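You operate a simulated robot arm through the tools that you are given. There is no shell and no other tool.

You run a simulated robot arm. Do the job below in one go: nothing can be reset, and whatever is moved stays where it is left.

Task
Press the three raised gasket lengths on the hatch home.
Fine: use the press block, not your fingers, and put it back where it stood. Set down upright: press block.

It is judged by the outcome, as a careful person would: the job done as asked, and still so three seconds after it is handed in. It fails if anything else is knocked over, pushed out of place, dropped, spilled or broken.

Robot
A 6-joint arm with a four-finger gripper, fixed in place. Base frame: the origin is on the floor under the middle of its stand, x ahead of it, y to its left, z up. Readings come in mm, degrees, newtons and seconds.
With the tool pointing down near the work surface it reaches from about 580 to 860 mm from the base axis. Its first joint turns from -166.0 to 166.0 degrees. Payload 3.43 kg.
Tool frame: the origin (TCP) lies between the finger pads and is the grasp point; the fingertips stand 30 mm ahead of it; z points along the fingers, y is the line along which they close. The gripper opens to 120 mm; its body begins 85 mm behind the TCP.
Orientation is told as [roll, pitch, yaw] about the base's x, y, z axes, in that order, counted from this pose: with the fingers straight down and closing along the base's y, the tool's x points along the base's -x, its y along +y and its z along -z.

Tools
- The arm moves only by the tool drive_tool. Its arguments are lists of equal length, an entry for each row: "xyz": the shift along the base's x, y, z in units of 40 mm (1.0 is 40 mm), a list of three; "delta_rot": the turn, a rotation vector about the base's x, y, z in units of 5 degrees (1.0 is 5 degrees), a list of three; "hand": the finger opening in mm, from 0 to 120. In form: {"xyz": [[dx, dy, dz], ...], "delta_rot": [[rx, ry, rz], ...], "hand": [hand, ...]}. A call has 1 to 20 rows; each row shifts and turns the commanded pose from where the row before left it. A call with a number of a shift or a turn outside -1 to 1 is refused whole. Each row takes 0.2 s and may step no farther than 50 mm and 8.6 degrees from the row before; otherwise, or with a gripper value out of range, the whole call is refused. Where a pose cannot be reached the arm comes as near as it can. A force on the tool above 40 N (or 10 N above the force at the start of the call, whichever is more), or a blocked arm, ends the call early, and 0.2 s more pass. Each finger travels about 136.2 mm/s and halts on what it meets, pressing with about 21 N; the grip force reading is that of the motor and also rises with nothing between the fingers. The clock runs only during rows and for 0.2 s after the last one: add rows that do not move to give the fingers time. It gives the time, the measured TCP pose, the force on the tool (base axes), the opening and the grip force at its end, in the units of the frame above (readings bear some noise), with the torque about the TCP (base axes, N m) and any sound that the robot's microphone picked up, and new pictures: "show" is both (left out), scene, wrist or none.
- Cameras (640 x 400 px; columns grow to the right, rows downward): "scene" is fixed at [218.8, -502.5, 1477.1]; the picture's right is [0.64, -0.77, 0.00], its down [-0.71, -0.59, -0.38] and it looks along [0.29, 0.24, -0.93] (base axes); focal length 228 px, centre (320, 200). "wrist" rides on the gripper at [71, -17, -121] in the tool frame; the picture's right is [0.23, 0.97, 0.00], its down [-0.81, 0.19, -0.55] and it looks along [-0.54, 0.13, 0.83] (tool axes); focal length 275 px, centre (320, 200). There is no depth. A picture from a camera that has moved, and an enlarged one, comes with that camera's place and axes in the base frame and with its lens.
- move_column(by): moves the trunk up (or, below 0, down) by that many mm; the arm rides with it, the base frame stays. It gives what a move gives, with no picture.
- enlarge(camera, box): a new picture of the part [left, top, right, bottom] of that camera's present view, enlarged. It takes no simulated time.
- finish_job(): hands the job in; it is judged then, once.

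Places have to be worked out from the pictures, the camera data and where the tool is seen. Open the gripper and draw the arm clear of the work before you hand the job in, unless the task says otherwise.

The tools are called after "Emit:" as a command line: name --argument value ..., lists and objects as JSON in quotes. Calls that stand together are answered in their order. drive_tool: Moves the arm, as the interface text tells. Its arguments: {"type":"object","properties":{"xyz":{"type":"array"},"delta_rot":{"type":"array"},"hand":{"type":"array"},"show":{"type":"string","enum":["both","scene","wrist","none"]}},"required":["xyz","delta_rot","hand"]} The other tools are called the same way: move_column (by) moves the trunk up or down; enlarge (camera, box) takes an enlarged picture of a part of a camera's view; finish_job () hands the job in.

At the start:

```text
clock: 0.0
eef_pos: [352.1, -238.4, 1191.9]
orientation: [-0.1, 0.0, 0.0]
ft_force: [0.4, 0.7, 0.0]
moment: [0.0, -0.02, 0.02]
grip_width: 120.0
grasp_force: 0.0
trunk travel left (down, up): [-250.0, 290.0]
```

scene: 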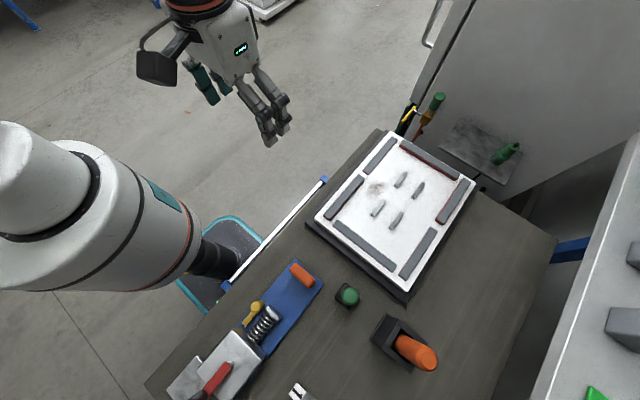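
wrist: 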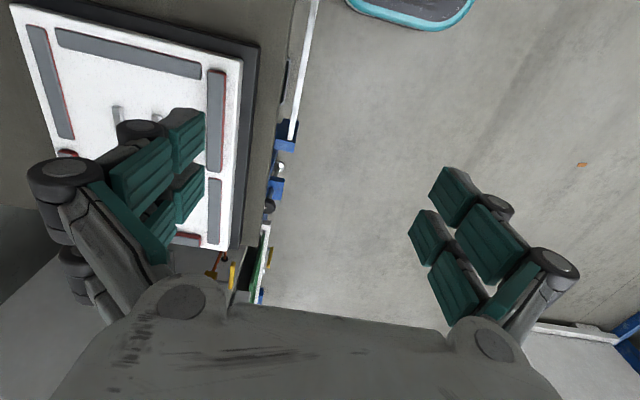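

I'll look closely at the hatch and the bench before moving anything.

Emit:
enlarge --camera "scene" --box '[300, 120, 480, 310]'

Emit:
enlarge --camera "scene" --box '[160, 250, 480, 400]'

Emit:
enlarge --camera "wrist" --box '[0, 0, 300, 300]'

```text
2.11 times, centred on (390, 215) of scene
camera zoom: at [218.8, -502.5, 1477.1], right [0.64, -0.77, 0.0], down [-0.71, -0.59, -0.38], along [0.29, 0.24, -0.93], focal length 479 px, centre (173, 168)
```

zoom: 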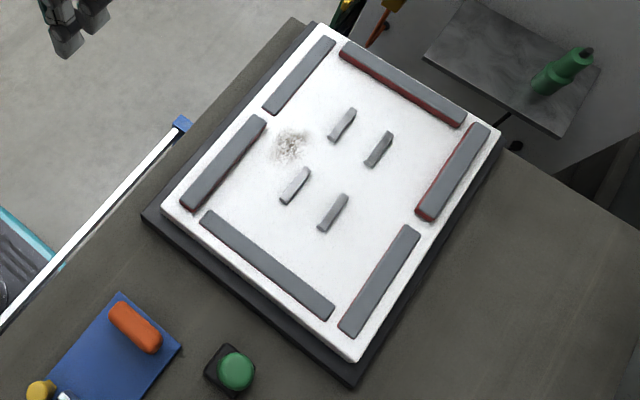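

```text
2.00 times, centred on (320, 325) of scene
camera zoom: at [218.8, -502.5, 1477.1], right [0.64, -0.77, 0.0], down [-0.71, -0.59, -0.38], along [0.29, 0.24, -0.93], focal length 455 px, centre (320, -50)
```

zoom: 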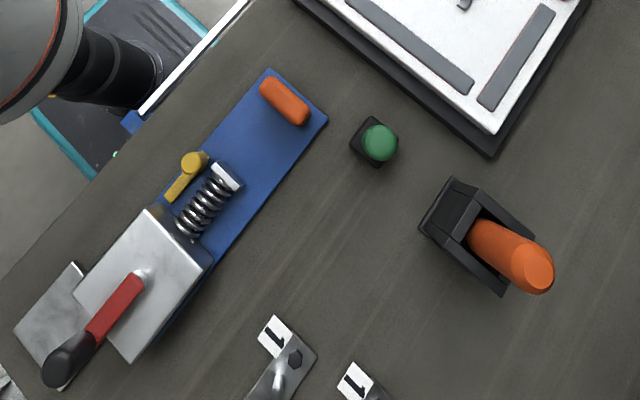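

```text
1.33 times, centred on (150, 150) of wrist
camera zoom: at [280.2, -257.6, 1312.8], right [-0.23, 0.97, 0.0], down [0.81, 0.19, 0.55], along [0.54, 0.13, -0.83], focal length 367 px, centre (547, 267)
```

zoom: 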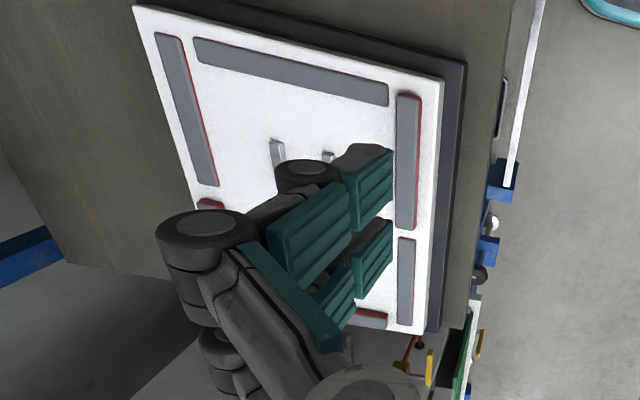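

The hatch looks to be axis-aligned, about x 368–785, y −680 to −357, top z≈820. Two handled objects stand near (256,−722) and (260,−570). I'll swing over at a safe height to get better views from the wrist camera.

Emit:
drive_tool --xyz '[[-0.1, -0.94, -0.2], [-0.1, -0.94, -0.2], [-0.1, -0.94, -0.2], [-0.1, -0.94, -0.2], [-0.1, -0.94, -0.2], [-0.1, -0.94, -0.2], [-0.1, -0.94, -0.2], [0, 0, 0]]' --delta_rot '[[0, 0, 0], [0, 0, 0], [0, 0, 0], [0, 0, 0], [0, 0, 0], [0, 0, 0], [0, 0, 0], [0, 0, 0]]' --hand '[120, 120, 120, 120, 120, 120, 120, 120]'

```text
clock: 1.8
eef_pos: [323.1, -504.2, 1137.4]
orientation: [0.0, 0.0, -0.1]
ft_force: [0.3, -0.2, -0.1]
moment: [-0.01, -0.01, 0.02]
grip_width: 120.2
grasp_force: 0.1
trunk travel left (down, up): [-250.0, 290.0]
camera wrist: at [251.7, -522.8, 1257.7], right [-0.23, 0.97, 0.0], down [0.81, 0.19, 0.55], along [0.54, 0.13, -0.83], focal length 275 px, centre (320, 200)
```

scene: 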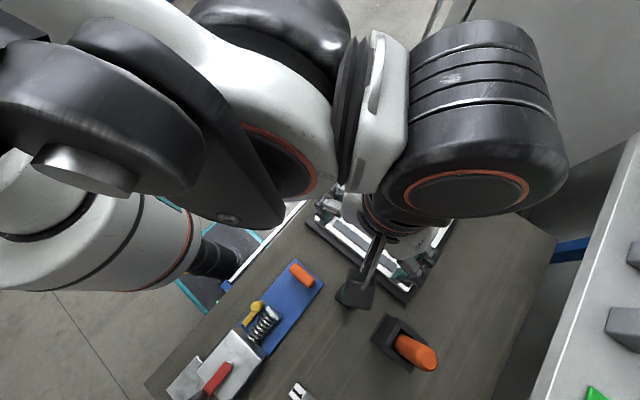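
wrist: 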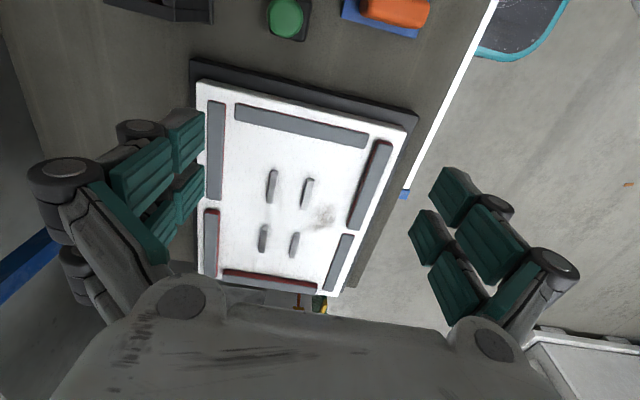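

Emit:
enlarge --camera "wrist" --box '[180, 50, 430, 310]'

Emit:
enlarge --camera "wrist" --box '[100, 0, 440, 60]'

Emit:
enlarge --camera "wrist" --box '[180, 190, 320, 310]'

Emit:
enlarge --camera "wrist" --box '[310, 100, 430, 220]'

```text
1.54 times, centred on (305, 180) of wrist
camera zoom: at [251.7, -522.8, 1257.7], right [-0.23, 0.97, 0.0], down [0.81, 0.19, 0.55], along [0.54, 0.13, -0.83], focal length 424 px, centre (343, 231)
```

zoom: 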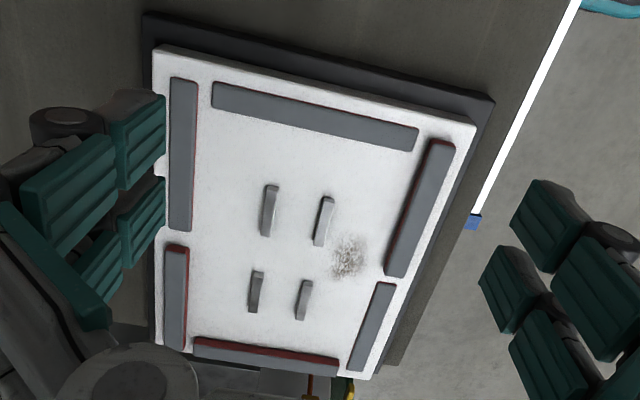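

```text
1.88 times, centred on (270, 30) of wrist
camera zoom: at [251.7, -522.8, 1257.7], right [-0.23, 0.97, 0.0], down [0.81, 0.19, 0.55], along [0.54, 0.13, -0.83], focal length 518 px, centre (414, 520)
```

zoom: 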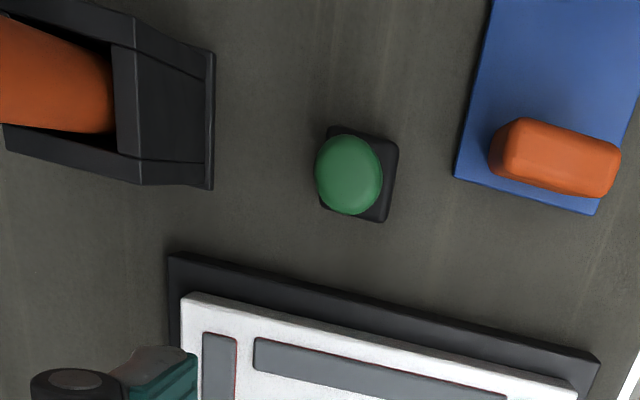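

```text
3.33 times, centred on (250, 250) of wrist
camera zoom: at [251.7, -522.8, 1257.7], right [-0.23, 0.97, 0.0], down [0.81, 0.19, 0.55], along [0.54, 0.13, -0.83], focal length 918 px, centre (553, 33)
```

zoom: 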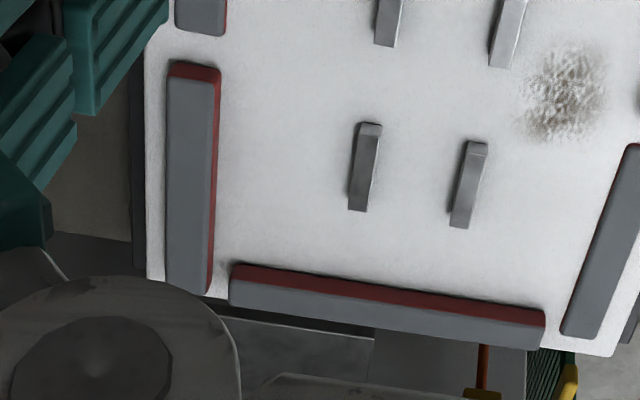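

```text
3.33 times, centred on (370, 160) of wrist
camera zoom: at [251.7, -522.8, 1257.7], right [-0.23, 0.97, 0.0], down [0.81, 0.19, 0.55], along [0.54, 0.13, -0.83], focal length 918 px, centre (153, 333)
```

zoom: 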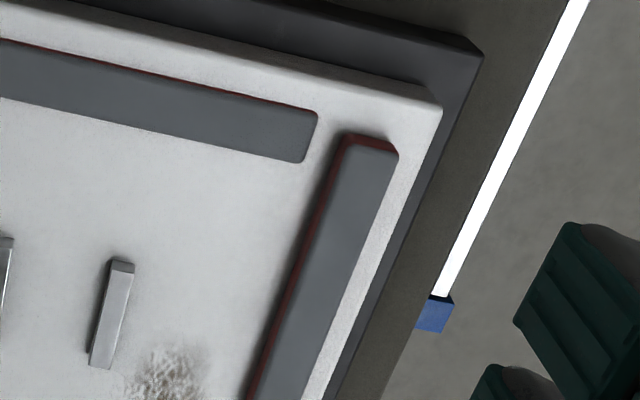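

Raised lengths are clear: the near +y one (G2), the far-x one (G3) and the far −y one (G4) show thick red flanks; the rest only a thin line. Now I'll turn the camera to look at the two candidate tools for identification.

Emit:
drive_tool --xyz '[[-0.1, 0.11, -0.05], [-0.1, 0.11, -0.05], [-0.1, 0.11, -0.05], [-0.1, 0.11, -0.05], [-0.1, 0.11, -0.05], [-0.1, 0.11, -0.05], [-0.1, 0.11, -0.05], [-0.1, 0.11, -0.05], [-0.1, 0.11, -0.05], [-0.1, 0.11, -0.05], [-0.1, 0.11, -0.05], [-0.1, 0.11, -0.05], [-0.1, 0.11, -0.05], [-0.1, 0.11, -0.05], [-0.1, 0.11, -0.05], [-0.1, 0.11, -0.05], [0, 0.11, -0.05], [0, 0.11, -0.05], [0, 0, 0]]' --delta_rot '[[0, 0, -1], [0, 0, -1], [0, 0, -1], [0, 0, -1], [0, 0, -1], [0, 0, -1], [0, 0, -1], [0, 0, -1], [0, 0, -1], [0, 0, -1], [0, 0, -1], [0, 0, -1], [0, 0, -1], [0, 0, -1], [0, 0, -1], [0, 0, -1], [0, 0, -1], [0, 0, -1], [0, 0, 0]]' --hand '[120, 120, 120, 120, 120, 120, 120, 120, 120, 120, 120, 120, 120, 120, 120, 120, 120, 120, 120]'

```text
clock: 5.8
eef_pos: [259.4, -421.9, 1100.6]
orientation: [0.0, 0.1, -90.1]
ft_force: [0.6, -0.2, -0.4]
moment: [-0.04, -0.02, -0.01]
grip_width: 120.2
grasp_force: 0.0
trunk travel left (down, up): [-250.0, 290.0]
camera wrist: at [243.4, -352.9, 1220.0], right [0.97, 0.23, 0.0], down [0.19, -0.81, 0.55], along [0.13, -0.54, -0.83], focal length 275 px, centre (320, 200)
```

scene: 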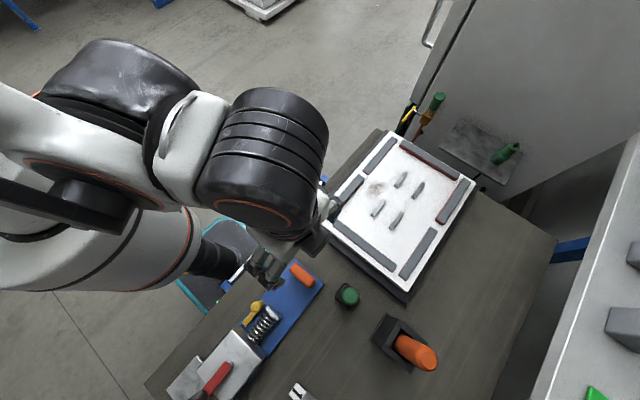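
wrist: 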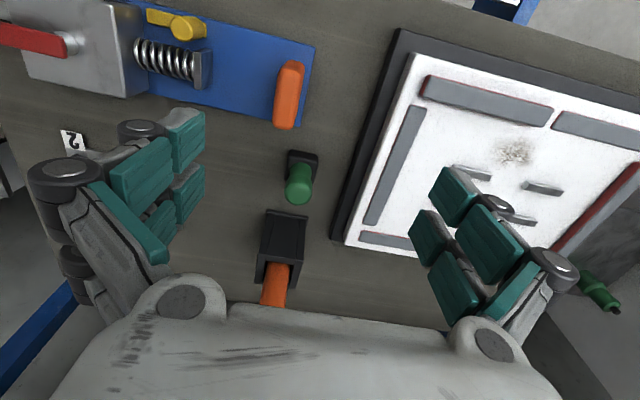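

Emit:
enlarge --camera "wrist" --box '[220, 130, 360, 310]'

Emit:
enlarge --camera "scene" --box '[320, 270, 450, 390]'

Emit:
enlarge --camera "wrist" --box '[390, 50, 640, 280]'

Emit:
enlarge --camera "scene" --box '[380, 80, 560, 230]'

```text
2.22 times, centred on (290, 220) of wrist
camera zoom: at [243.4, -352.9, 1220.0], right [0.97, 0.23, 0.0], down [0.19, -0.81, 0.55], along [0.13, -0.54, -0.83], focal length 612 px, centre (387, 156)
```

zoom: 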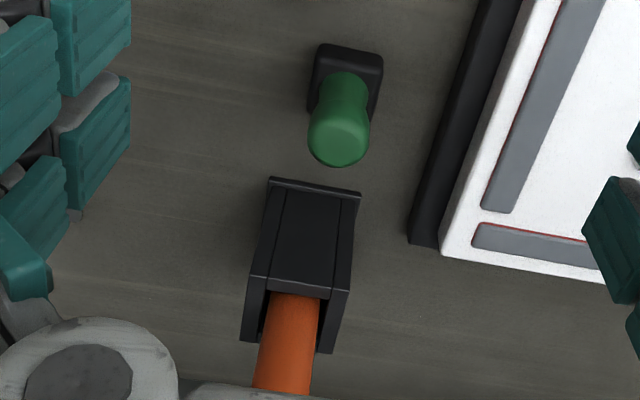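

```text
3.33 times, centred on (385, 330) of scene
camera zoom: at [218.8, -502.5, 1477.1], right [0.64, -0.77, 0.0], down [-0.71, -0.59, -0.38], along [0.29, 0.24, -0.93], focal length 758 px, centre (103, -233)
```

zoom: 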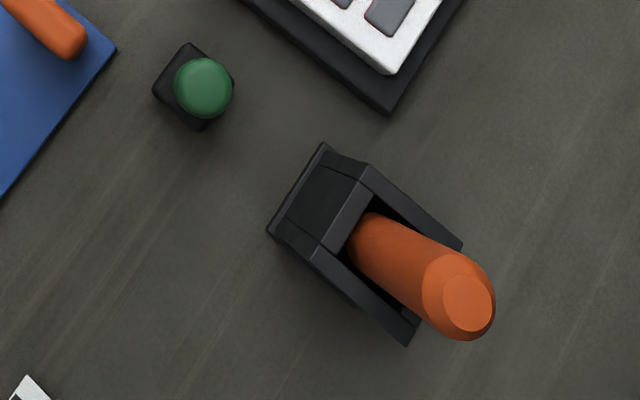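

```text
1.74 times, centred on (515, 165) of wrist
camera zoom: at [243.4, -352.9, 1220.0], right [0.97, 0.23, 0.0], down [0.19, -0.81, 0.55], along [0.13, -0.54, -0.83], focal length 479 px, centre (-19, 261)
```

zoom: 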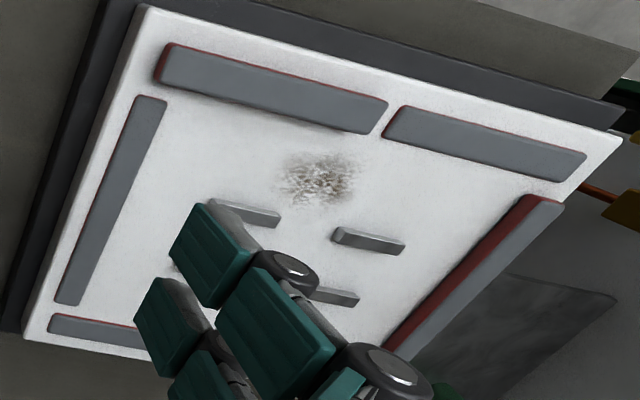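

```text
2.67 times, centred on (470, 155) of scene
camera zoom: at [218.8, -502.5, 1477.1], right [0.64, -0.77, 0.0], down [-0.71, -0.59, -0.38], along [0.29, 0.24, -0.93], focal length 607 px, centre (-80, 320)
```

zoom: 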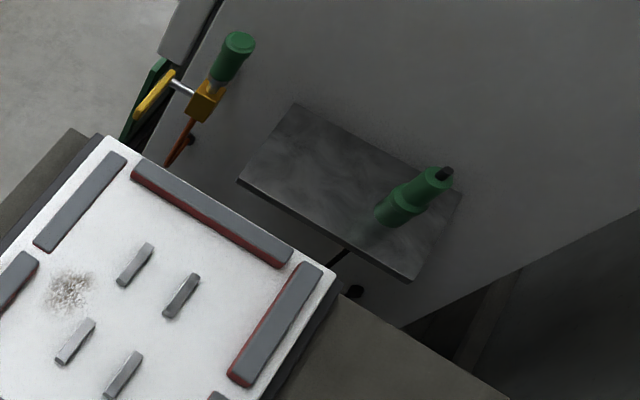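

The press block is the black square foot with the upright green grip at about (262,−567), ~50 mm square, ~100 mm tall on a bench at z≈793. G3 and G4 lie far out (r≈920–940), so I'll check how far the empty tool reaches up high before picking anything.

Emit:
drive_tool --xyz '[[0.875, -0.48, 0.1], [0.875, -0.48, 0.1], [0.875, -0.48, 0.1], [0.875, -0.48, 0.1], [0.875, -0.48, 0.1], [0.875, -0.48, 0.1], [0.875, -0.48, 0.1], [0.875, -0.48, 0.1], [0.875, -0.48, 0.1], [0.875, -0.48, 0.1], [0.875, -0.48, 0.1], [0.875, -0.48, 0.1], [0, 0, 0]]' --delta_rot '[[0, 0, 1], [0, 0, 1], [0, 0, 1], [0, 0, 1], [0, 0, 1], [0, 0, 1], [0, 0, 1], [0, 0, 1], [0, 0, 1], [0, 0, 0], [0, 0, 0], [0, 0, 0], [0, 0, 0]]' --hand '[120, 120, 120, 120, 120, 120, 120, 120, 120, 120, 120, 120, 120]'

```text
clock: 8.6
eef_pos: [646.1, -636.3, 1143.9]
orientation: [0.0, 0.0, -45.0]
ft_force: [-0.3, 0.8, 0.1]
moment: [-0.02, 0.0, 0.03]
grip_width: 119.7
grasp_force: 0.1
out of reach, approached as far as the arm can: row 12
trunk travel left (down, up): [-250.0, 290.0]
camera wrist: at [584.5, -598.7, 1262.9], right [0.53, 0.85, 0.0], down [0.71, -0.44, 0.55], along [0.47, -0.29, -0.83], focal length 275 px, centre (320, 200)
```

scene: 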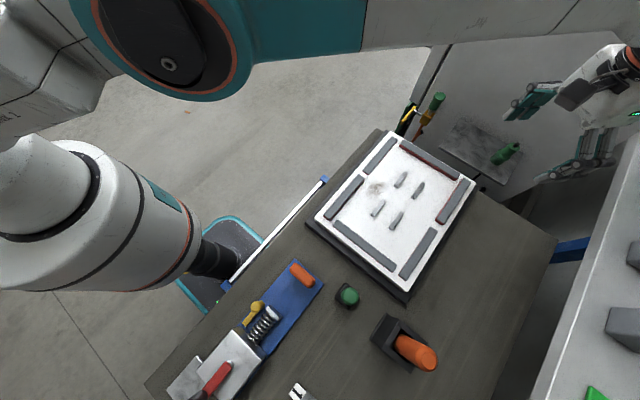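
wrist: 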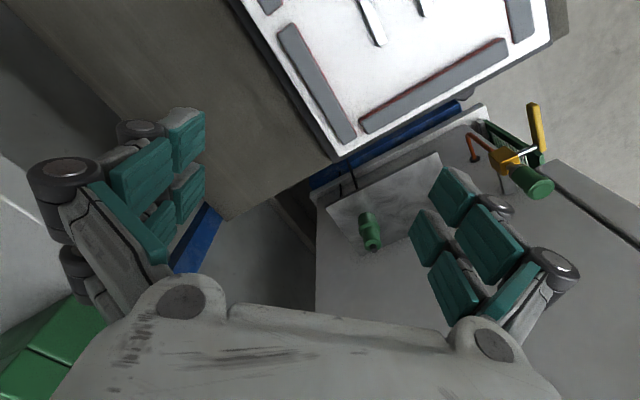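

Straight down the tool tops out at r≈907 at this height, short of G3/G4. I'll tilt the tool 20° outward (about its own closing axis, so an upright grip can still be held) and test the reach again up high.

Emit:
drive_tool --xyz '[[-0.54, 0.54, 0.1], [-0.54, 0.54, 0.1], [-0.54, 0.54, 0.1], [-0.54, 0.54, 0.1], [0.81, -0.69, 0], [0.81, -0.69, 0], [0.81, -0.69, 0], [0.81, -0.69, 0], [0, 0, 0]]' --delta_rot '[[-0.7071, -0.7071, 0], [-0.7071, -0.7071, 0], [-0.7071, -0.7071, 0], [-0.7071, -0.7071, 0], [0, 0, 0], [0, 0, 0], [0, 0, 0], [0, 0, 0], [0, 0, 0]]' --hand '[120, 120, 120, 120, 120, 120, 120, 120, 120]'

```text
clock: 10.6
eef_pos: [688.4, -657.3, 1160.1]
orientation: [-0.1, -20.0, -44.8]
ft_force: [0.2, 0.9, -0.4]
moment: [0.01, -0.03, 0.0]
grip_width: 119.7
grasp_force: 0.1
trunk travel left (down, up): [-250.0, 290.0]
camera wrist: at [600.3, -593.3, 1247.5], right [0.54, 0.84, -0.08], down [0.54, -0.27, 0.8], along [0.65, -0.47, -0.6], focal length 275 px, centre (320, 200)
```

scene: 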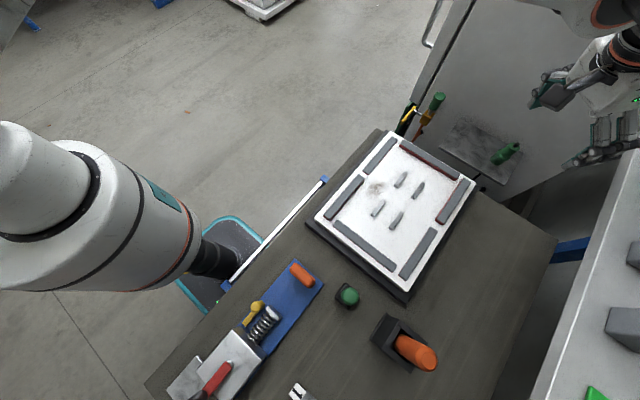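
wrist: 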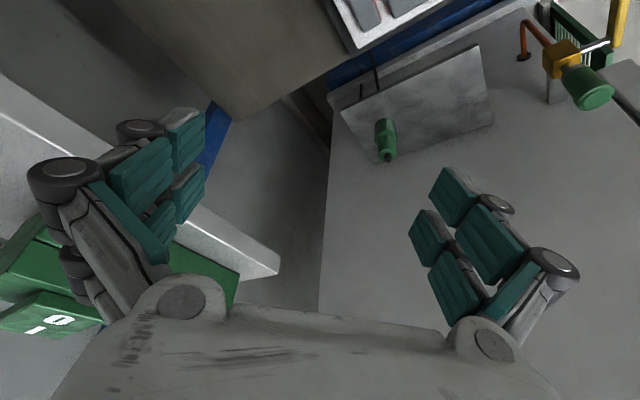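

With 20° tilt the tool reaches r≈951 at z=1160, so with the trunk lowered by 240 mm G3 and G4 are within reach. I'll swing back over the press block at a safe height and then lower the trunk.

Emit:
drive_tool --xyz '[[-0.97, 0.34, 0.1], [-0.97, 0.34, 0.1], [-0.97, 0.34, 0.1], [-0.97, 0.34, 0.1], [-0.97, 0.34, 0.1], [-0.97, 0.34, 0.1], [-0.97, 0.34, 0.1], [-0.97, 0.34, 0.1], [-0.97, 0.34, 0.1], [-0.97, 0.34, 0.1], [0, 0, 0]]' --delta_rot '[[0, 0, 0], [0, 0, 0], [0, 0, 0], [0, 0, 0], [0, 0, 0], [0, 0, 0], [0, 0, 0], [0, 0, 0], [0, 0, 0], [0, 0, 0], [0, 0, 0]]' --hand '[120, 120, 120, 120, 120, 120, 120, 120, 120, 120, 120]'

Emit:
move_column --by -150

Emit:
drive_tool --xyz '[[0, 0, 0]]' --delta_rot '[[0, 0, 0]]' --hand '[120]'

```text
clock: 13.0
eef_pos: [300.0, -522.8, 1199.0]
orientation: [0.0, -20.0, -45.0]
ft_force: [0.6, 0.6, 0.4]
moment: [0.02, -0.01, -0.03]
grip_width: 119.9
grasp_force: 0.0
trunk travel left (down, up): [-250.0, 290.0]
camera wrist: at [211.1, -458.7, 1286.4], right [0.53, 0.84, -0.08], down [0.54, -0.27, 0.8], along [0.65, -0.47, -0.6], focal length 275 px, centre (320, 200)
```

scene: 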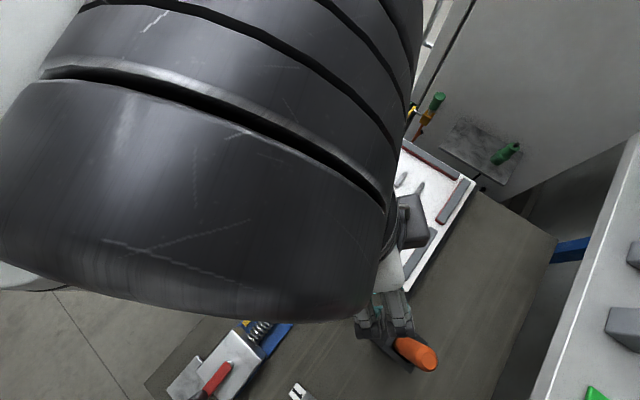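
wrist: 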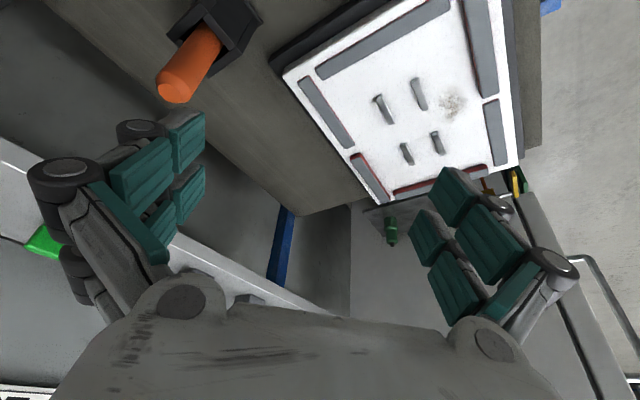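

```text
clock: 14.8
eef_pos: [298.8, -522.3, 1048.6]
orientation: [-0.1, -20.0, -45.1]
ft_force: [-0.7, 0.4, -0.3]
moment: [0.01, 0.0, -0.02]
grip_width: 120.0
grasp_force: 0.0
trunk travel left (down, up): [-100.0, 440.0]
```

```text
clock: 15.2
eef_pos: [300.2, -522.6, 1047.7]
orientation: [0.0, -20.0, -45.0]
ft_force: [-0.4, -1.3, -0.6]
moment: [0.02, 0.02, 0.01]
grip_width: 119.8
grasp_force: 0.1
trunk travel left (down, up): [-100.0, 440.0]
camera wrist: at [211.2, -458.6, 1136.5], right [0.54, 0.84, -0.08], down [0.54, -0.27, 0.8], along [0.65, -0.47, -0.6], focal length 275 px, centre (320, 200)
```

scene: 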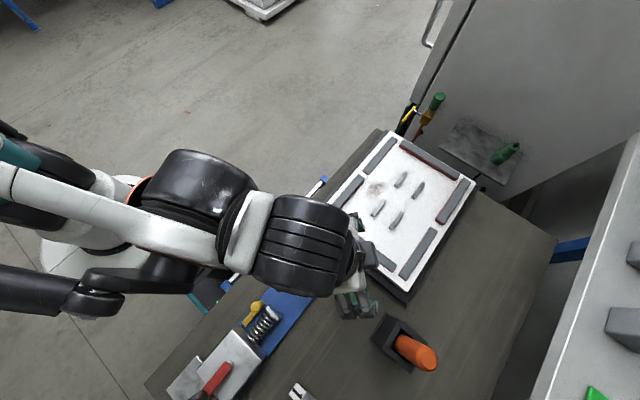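
wrist: 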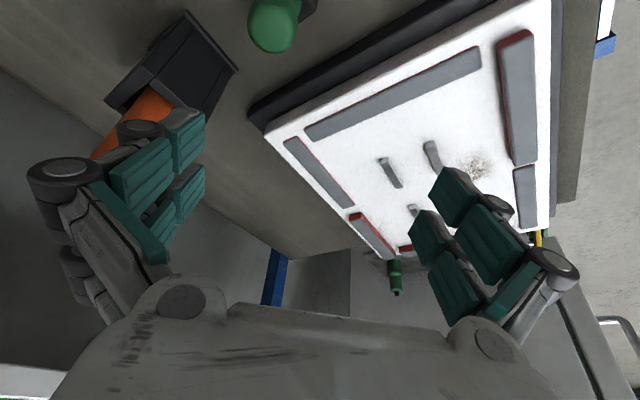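

The green‑grip block is at the top of the wrist view. I'll back the tool off so it sits near picture centre and check its shape.

Emit:
drive_tool --xyz '[[-0.84, 0.27, -0.3], [-0.84, 0.27, -0.3], [-0.84, 0.27, -0.3], [0, 0, 0]]' --delta_rot '[[0, 0, 0], [0, 0, 0], [0, 0, 0], [0, 0, 0]]' --hand '[120, 120, 120, 120]'

Emit:
enlarge --camera "wrist" --box '[220, 60, 400, 220]'

```text
clock: 16.1
eef_pos: [196.8, -488.7, 1009.4]
orientation: [0.0, -20.1, -45.0]
ft_force: [0.0, 0.0, 0.7]
moment: [-0.01, -0.03, 0.0]
grip_width: 119.8
grasp_force: 0.1
trunk travel left (down, up): [-100.0, 440.0]
camera wrist: at [109.1, -425.1, 1097.4], right [0.54, 0.84, -0.08], down [0.54, -0.27, 0.8], along [0.65, -0.47, -0.6], focal length 275 px, centre (320, 200)
```

scene: 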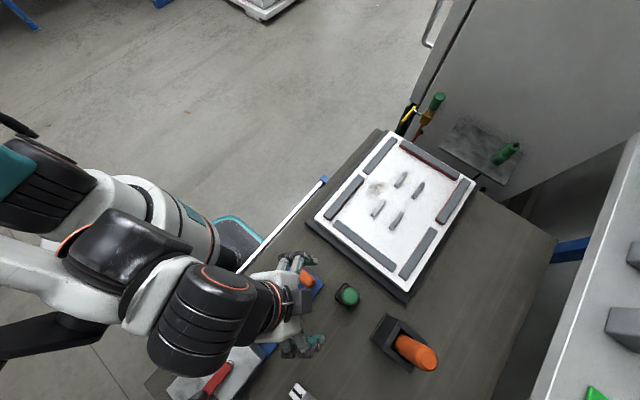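
wrist: 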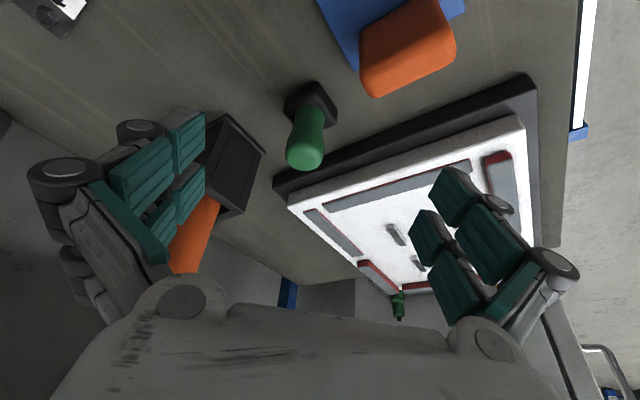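

```text
2.50 times, centred on (310, 140) of wrist
camera zoom: at [109.1, -425.1, 1097.4], right [0.54, 0.84, -0.08], down [0.54, -0.27, 0.8], along [0.65, -0.47, -0.6], focal length 688 px, centre (345, 350)
```

zoom: 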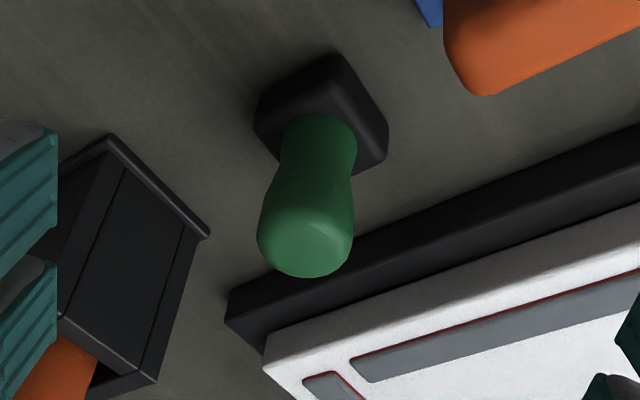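

The grip is a pear-shaped green handle on a thick black square foot, standing near (261,−563), top ≈ z 893. I'll move above it high enough to clear the orange clamp pad, then lower the trunk the rest of the way.

Emit:
drive_tool --xyz '[[0, 0, 1.0], [0.53, -0.62, 0.25], [0.53, -0.62, 0], [0.53, -0.62, 0], [0, 0, 0]]' --delta_rot '[[0, 0, 0], [0, 0, 0], [0, 0, 0], [0, 0, 0], [0, 0, 0]]' --hand '[120, 120, 120, 120, 120]' --show "none"

Emit:
move_column --by -90

Emit:
drive_tool --xyz '[[0, 0, 0]]' --delta_rot '[[0, 0, 0]]' --hand '[120]'

Emit:
enlarge --camera "wrist" --box '[200, 0, 460, 220]'

```text
clock: 17.4
eef_pos: [262.7, -566.1, 1061.5]
orientation: [0.1, -20.0, -44.9]
ft_force: [0.1, -0.8, -1.4]
moment: [0.04, -0.01, -0.01]
grip_width: 119.9
grasp_force: 0.1
trunk travel left (down, up): [-100.0, 440.0]
```

```text
clock: 18.6
eef_pos: [261.1, -565.5, 973.1]
orientation: [0.0, -20.0, -45.0]
ft_force: [-0.3, -0.6, 0.1]
moment: [-0.02, -0.03, 0.02]
grip_width: 120.1
grasp_force: 0.1
trunk travel left (down, up): [-10.0, 530.0]
```

```text
clock: 19.0
eef_pos: [262.6, -565.4, 972.7]
orientation: [0.0, -20.0, -45.0]
ft_force: [0.4, 0.1, 0.1]
moment: [-0.01, -0.01, 0.01]
grip_width: 120.1
grasp_force: 0.1
trunk travel left (down, up): [-10.0, 530.0]
camera wrist: at [173.5, -501.1, 1059.5], right [0.54, 0.84, -0.08], down [0.54, -0.27, 0.8], along [0.65, -0.47, -0.6], focal length 275 px, centre (320, 200)
```

scene: 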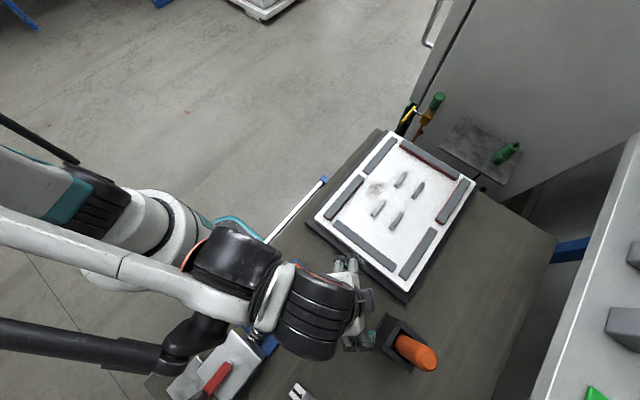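
wrist: 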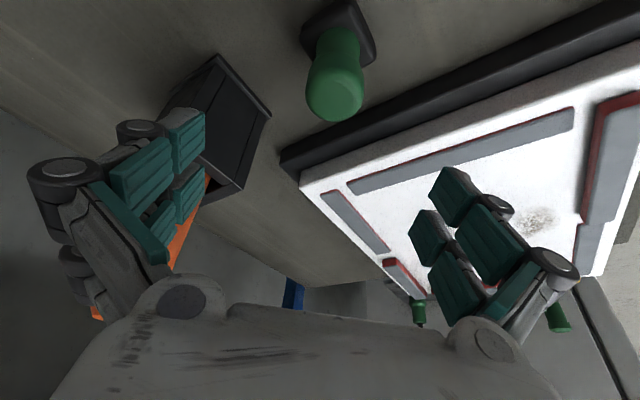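

```text
1.82 times, centred on (330, 110) of wrist
camera zoom: at [173.5, -501.1, 1059.5], right [0.54, 0.84, -0.08], down [0.54, -0.27, 0.8], along [0.65, -0.47, -0.6], focal length 500 px, centre (302, 364)
```

zoom: 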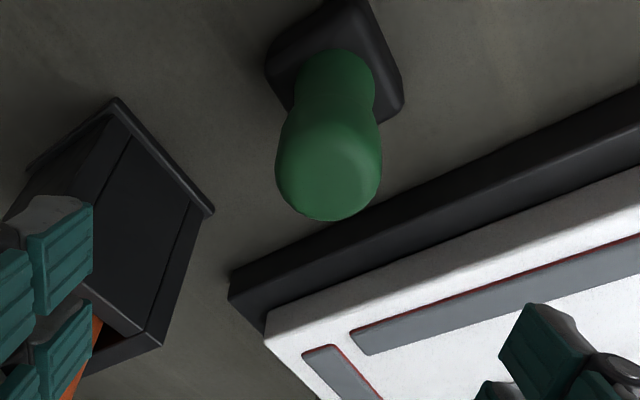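

Triangulation from several views puts the grip axis at about (262,−563), within ~2 mm of under the TCP. I'll narrow the fingers to 78 mm (to stay clear of the hatch frame) and come down in stages.

Emit:
drive_tool --xyz '[[0, 0.05, -0.2], [0, 0, -0.5], [0, 0, -0.6], [0, 0, -0.6], [0, 0, 0]]' --delta_rot '[[0, 0, 0], [0, 0, 0], [0, 0, 0], [0, 0, 0], [0, 0, 0]]' --hand '[78, 78, 78, 78, 78]'

Emit:
enlarge --camera "wrist" --box '[200, 60, 440, 260]'

```text
clock: 20.2
eef_pos: [259.9, -563.8, 894.1]
orientation: [-0.1, -20.0, -45.0]
ft_force: [0.9, -1.1, -0.4]
moment: [0.02, -0.01, 0.03]
grip_width: 78.2
grasp_force: 0.0
trunk travel left (down, up): [-10.0, 530.0]
camera wrist: at [173.3, -499.2, 982.8], right [0.54, 0.84, -0.08], down [0.54, -0.27, 0.8], along [0.65, -0.47, -0.6], focal length 275 px, centre (320, 200)
```

scene: 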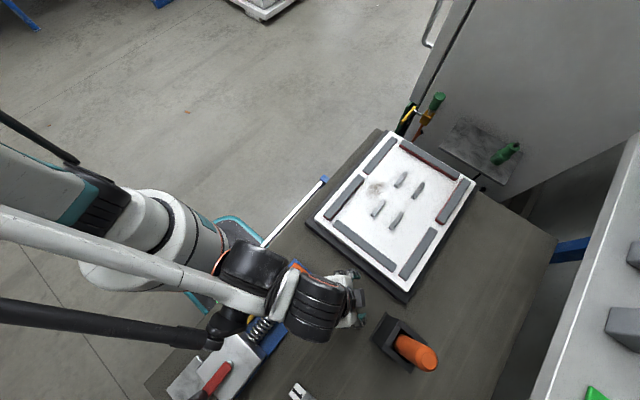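
wrist: 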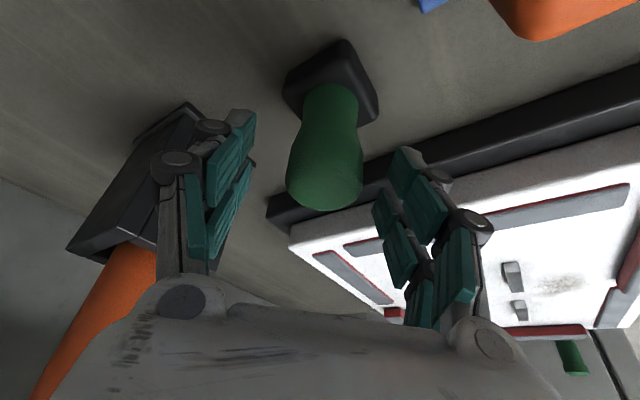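

```text
2.00 times, centred on (320, 160) of wrist
camera zoom: at [173.3, -499.2, 982.8], right [0.54, 0.84, -0.08], down [0.54, -0.27, 0.8], along [0.65, -0.47, -0.6], focal length 551 px, centre (320, 280)
```

zoom: 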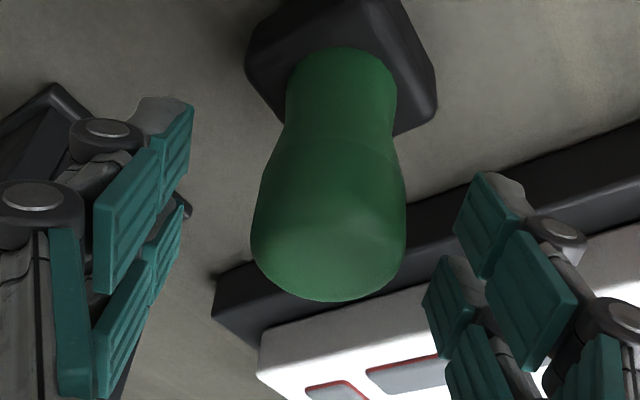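

The handle sits about 2–3 mm toward the right finger; I'll correct by +2 mm in x and y and descend to z≈860 for the grasp, keeping the finger tips above the foot.

Emit:
drive_tool --xyz '[[0.05, 0.05, -0.3], [0, 0, -0.3], [0, 0, -0.25], [0, 0, 0]]' --delta_rot '[[0, 0, 0], [0, 0, 0], [0, 0, 0], [0, 0, 0]]' --hand '[78, 78, 78, 78]' --show "wrist"

Emit:
enlarge --camera "wrist" --box '[200, 60, 440, 260]'

```text
clock: 21.2
eef_pos: [263.8, -560.2, 862.5]
orientation: [0.1, -20.0, -45.0]
ft_force: [-0.6, 0.0, -1.3]
moment: [-0.01, 0.02, 0.03]
grip_width: 78.0
grasp_force: 0.0
trunk travel left (down, up): [-10.0, 530.0]
camera wrist: at [175.9, -496.9, 950.0], right [0.54, 0.84, -0.08], down [0.54, -0.27, 0.8], along [0.65, -0.47, -0.6], focal length 275 px, centre (320, 200)
```

wrist: 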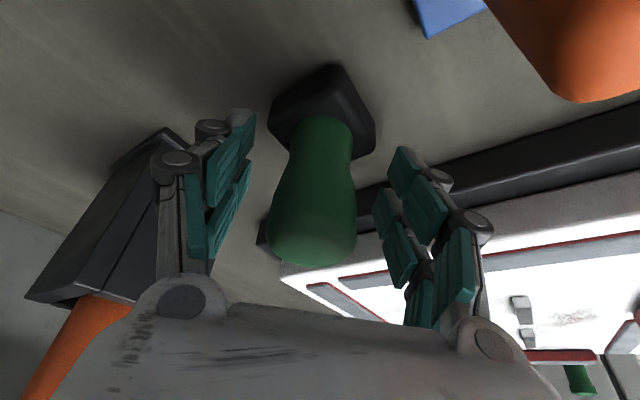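

```text
2.00 times, centred on (320, 160) of wrist
camera zoom: at [175.9, -496.9, 950.0], right [0.54, 0.84, -0.08], down [0.54, -0.27, 0.8], along [0.65, -0.47, -0.6], focal length 551 px, centre (320, 280)
```

zoom: 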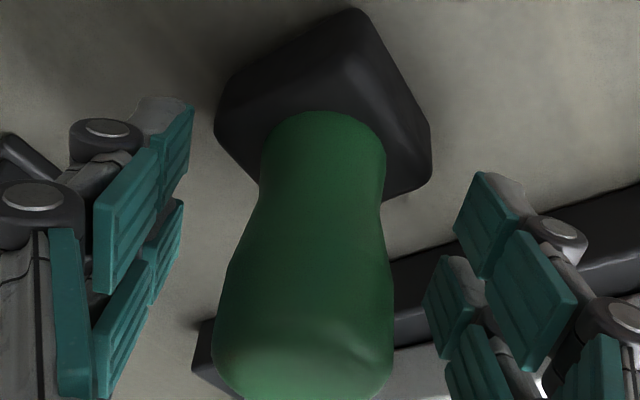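

Emit:
enlarge --camera "wrist" --box '[250, 50, 400, 190]'

Emit:
enlarge --camera "scene" --box '[310, 255, 400, 345]'

```text
2.86 times, centred on (325, 120) of wrist
camera zoom: at [175.9, -496.9, 950.0], right [0.54, 0.84, -0.08], down [0.54, -0.27, 0.8], along [0.65, -0.47, -0.6], focal length 786 px, centre (306, 429)
```

zoom: 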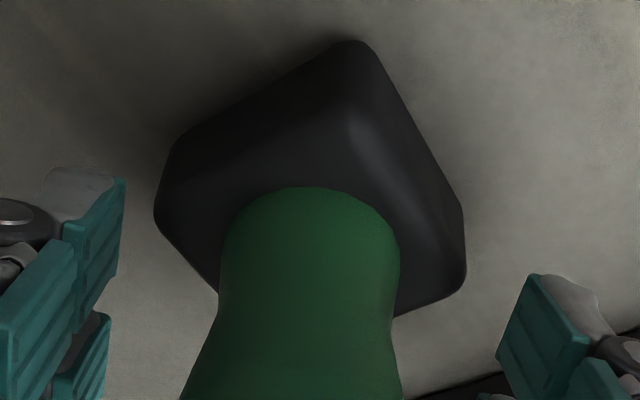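

```text
4.44 times, centred on (355, 300) of scene
camera zoom: at [218.8, -502.5, 1477.1], right [0.64, -0.77, 0.0], down [-0.71, -0.59, -0.38], along [0.29, 0.24, -0.93], focal length 1011 px, centre (164, -244)
```

zoom: 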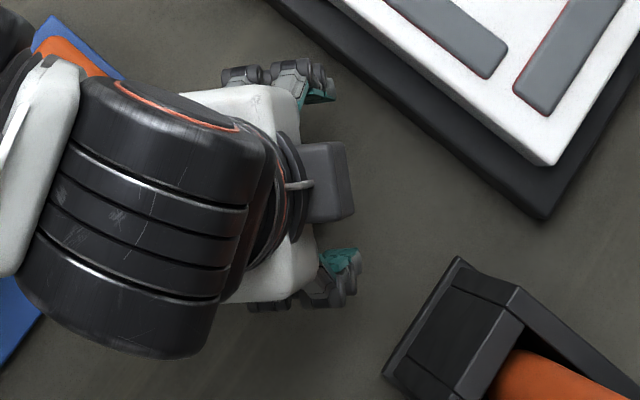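

Foot is about x 240–290, y −587…−541, top ≈ z 820, so the TCP should shift ~2 mm back along the closing line. Then I close on the handle.

Emit:
drive_tool --xyz '[[-0.04, -0.045, -0.03], [0, 0, 0], [0, 0, 0], [0, 0, 0], [0, 0, 0], [0, 0, 0]]' --delta_rot '[[0, 0, 0], [0, 0, 0], [0, 0, 0], [0, 0, 0], [0, 0, 0], [0, 0, 0]]' --hand '[78, 60, 45, 10, 10, 10]' --show "wrist"

Emit:
enlarge --camera "wrist" --box '[200, 50, 440, 270]'

```text
clock: 22.8
eef_pos: [262.7, -562.1, 862.0]
orientation: [0.1, -20.2, -45.0]
ft_force: [-3.5, 6.2, 27.7]
moment: [0.31, 0.22, -0.01]
grip_width: 56.8
grasp_force: 20.4
trunk travel left (down, up): [-10.0, 530.0]
stopped in row 6: the force on the tool passed its limit at 40 N (the readings are from after the stop); the commanded pose is now the measured one
camera wrist: at [173.1, -497.2, 950.0], right [0.54, 0.84, -0.08], down [0.54, -0.27, 0.8], along [0.65, -0.47, -0.6], focal length 275 px, centre (320, 200)
```

wrist: 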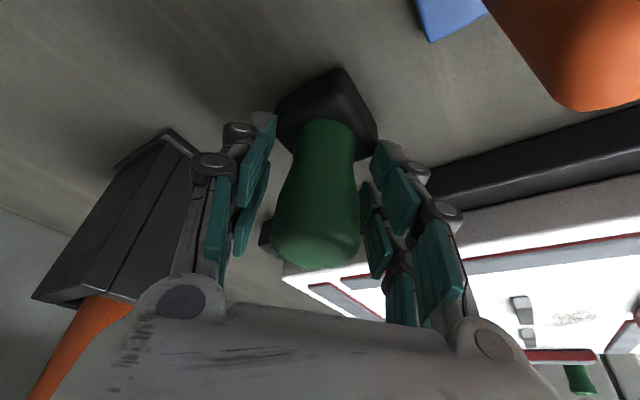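

```text
1.82 times, centred on (320, 160) of wrist
camera zoom: at [173.1, -497.2, 950.0], right [0.54, 0.84, -0.08], down [0.54, -0.27, 0.8], along [0.65, -0.47, -0.6], focal length 500 px, centre (320, 273)
```

zoom: 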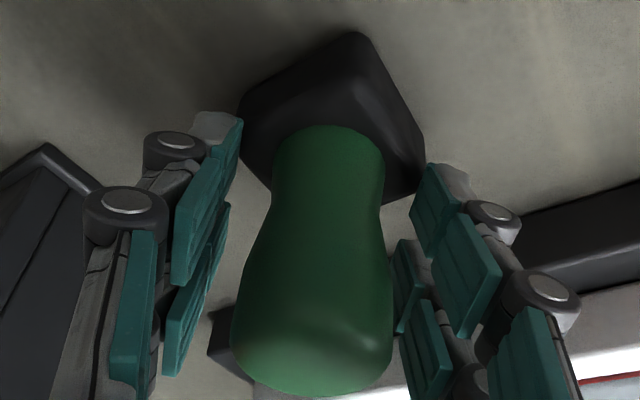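

The fingertips bore down on the foot's top edges (upward force 28 N, width stuck at 57 mm), so the grip was a bit too low. I'll reopen, rise ~11 mm and check the block hasn't shifted.

Emit:
drive_tool --xyz '[[0, 0, 0], [0, 0, 0.15], [0, 0, 0.15], [0, 0, 0]]' --delta_rot '[[0, 0, 0], [0, 0, 0], [0, 0, 0], [0, 0, 0]]' --hand '[78, 78, 78, 78]' --show "wrist"

Emit:
enlarge --camera "wrist" --box '[200, 50, 440, 270]'

```text
clock: 23.8
eef_pos: [261.6, -562.4, 872.6]
orientation: [-0.1, -20.1, -45.0]
ft_force: [0.4, -0.3, -0.1]
moment: [0.01, -0.01, 0.02]
grip_width: 77.8
grasp_force: 0.0
trunk travel left (down, up): [-10.0, 530.0]
camera wrist: at [173.8, -498.6, 960.4], right [0.54, 0.84, -0.08], down [0.54, -0.27, 0.8], along [0.65, -0.47, -0.6], focal length 275 px, centre (320, 200)
```

wrist: 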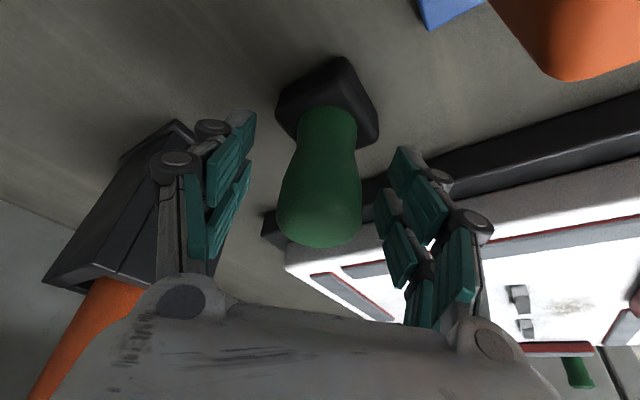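

```text
1.82 times, centred on (320, 160) of wrist
camera zoom: at [173.8, -498.6, 960.4], right [0.54, 0.84, -0.08], down [0.54, -0.27, 0.8], along [0.65, -0.47, -0.6], focal length 500 px, centre (320, 273)
```

zoom: 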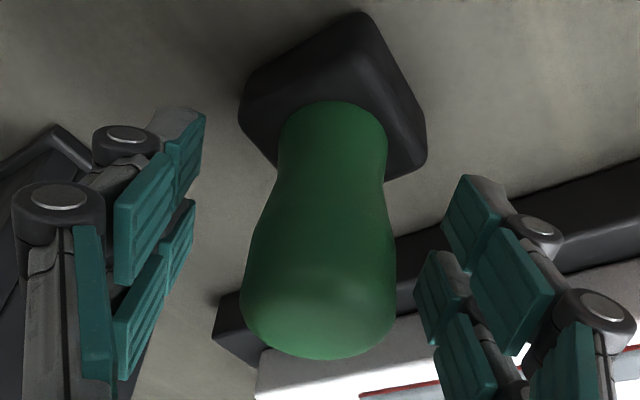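

The block has not moved and the handle is centred between the fingers. Closing again at this higher level.

Emit:
drive_tool --xyz '[[0, 0, 0.03], [0, 0, 0], [0, 0, 0], [0, 0, 0]]' --delta_rot '[[0, 0, 0], [0, 0, 0], [0, 0, 0], [0, 0, 0]]' --hand '[60, 50, 44, 40]' --show "wrist"

Emit:
enlarge --camera "wrist" --box '[200, 50, 440, 270]'

```text
clock: 24.8
eef_pos: [261.4, -561.7, 874.7]
orientation: [-0.1, -20.0, -44.9]
ft_force: [0.6, -0.6, 1.1]
moment: [-0.02, 0.01, 0.01]
grip_width: 40.0
grasp_force: 0.1
trunk travel left (down, up): [-10.0, 530.0]
camera wrist: at [173.8, -498.3, 961.9], right [0.54, 0.84, -0.08], down [0.54, -0.27, 0.8], along [0.65, -0.47, -0.6], focal length 275 px, centre (320, 200)
```

wrist: 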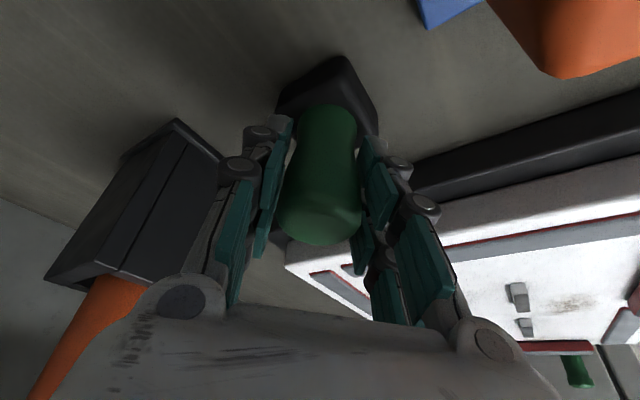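

```text
1.82 times, centred on (320, 160) of wrist
camera zoom: at [173.8, -498.3, 961.9], right [0.54, 0.84, -0.08], down [0.54, -0.27, 0.8], along [0.65, -0.47, -0.6], focal length 500 px, centre (320, 273)
```

zoom: 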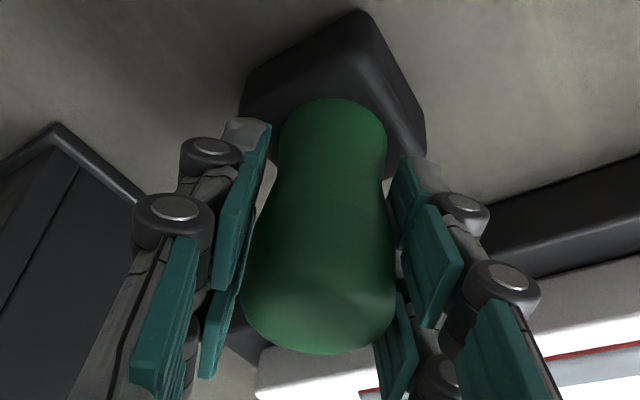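

Width 40 mm with no forces, fingers almost at the handle. I'll close on it fully now with holding force.

Emit:
drive_tool --xyz '[[0, 0, 0], [0, 0, 0], [0, 0, 0], [0, 0, 0]]' --delta_rot '[[0, 0, 0], [0, 0, 0], [0, 0, 0], [0, 0, 0]]' --hand '[36, 30, 20, 10]' --show "wrist"

Emit:
enlarge --camera "wrist" --box '[200, 50, 440, 270]'

```text
clock: 25.8
eef_pos: [262.4, -561.1, 873.6]
orientation: [0.0, -20.2, -44.9]
ft_force: [0.5, 1.1, 0.8]
moment: [-0.02, 0.01, 0.01]
grip_width: 36.6
grasp_force: 21.2
trunk travel left (down, up): [-10.0, 530.0]
camera wrist: at [173.9, -498.3, 962.0], right [0.54, 0.84, -0.08], down [0.54, -0.27, 0.8], along [0.65, -0.47, -0.6], focal length 275 px, centre (320, 200)
```

wrist: 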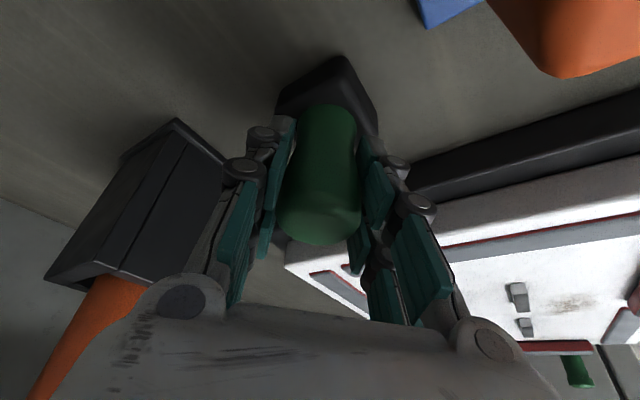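

```text
1.82 times, centred on (320, 160) of wrist
camera zoom: at [173.9, -498.3, 962.0], right [0.54, 0.84, -0.08], down [0.54, -0.27, 0.8], along [0.65, -0.47, -0.6], focal length 500 px, centre (320, 273)
```

zoom: 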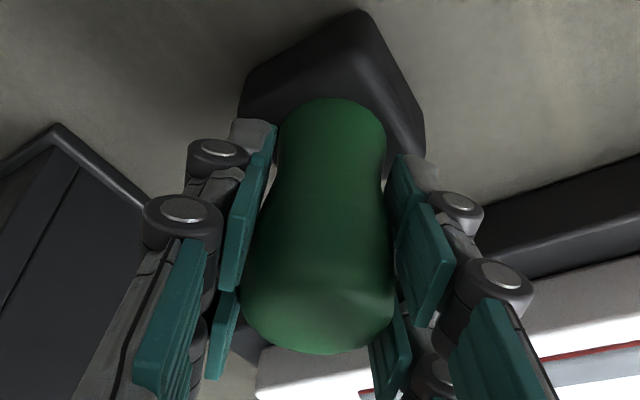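

Firm grip: 36.6 mm, 21 N, no stray force on the tool. Lift gently and check the block hangs straight.

Emit:
drive_tool --xyz '[[0, 0, 0.1], [0, 0, 0.2], [0, 0, 0.3], [0, 0, 0.5], [0, 0, 0.5], [0, 0, 0]]' --delta_rot '[[0, 0, 0], [0, 0, 0], [0, 0, 0], [0, 0, 0], [0, 0, 0], [0, 0, 0]]' --hand '[10, 10, 10, 10, 10, 10]'

Emit:
enlarge --camera "wrist" --box '[200, 50, 440, 270]'

```text
clock: 27.1
eef_pos: [262.8, -562.1, 937.2]
orientation: [0.1, -20.1, -45.0]
ft_force: [0.2, -0.1, -1.5]
moment: [-0.01, -0.03, -0.02]
grip_width: 36.7
grasp_force: 21.6
trunk travel left (down, up): [-10.0, 530.0]
camera wrist: at [174.5, -498.4, 1025.8], right [0.54, 0.84, -0.08], down [0.54, -0.27, 0.8], along [0.65, -0.47, -0.6], focal length 275 px, centre (320, 200)
```

scene: 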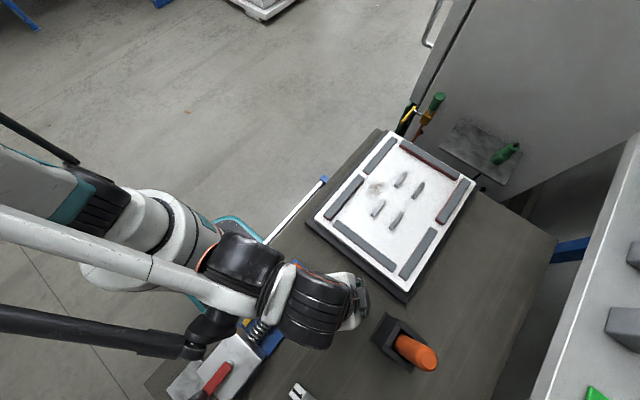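
wrist: 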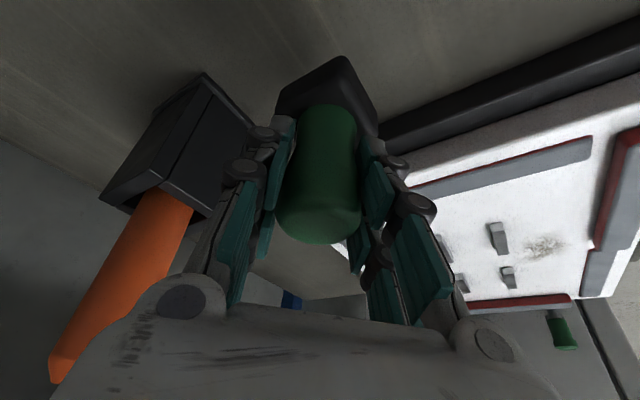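

```text
1.82 times, centred on (320, 160) of wrist
camera zoom: at [174.5, -498.4, 1025.8], right [0.54, 0.84, -0.08], down [0.54, -0.27, 0.8], along [0.65, -0.47, -0.6], focal length 500 px, centre (320, 273)
```

zoom: 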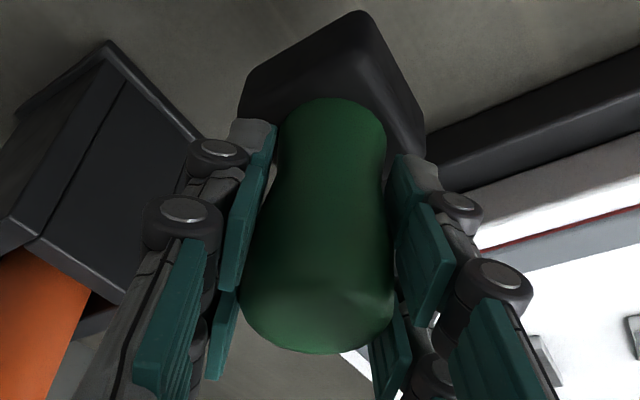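

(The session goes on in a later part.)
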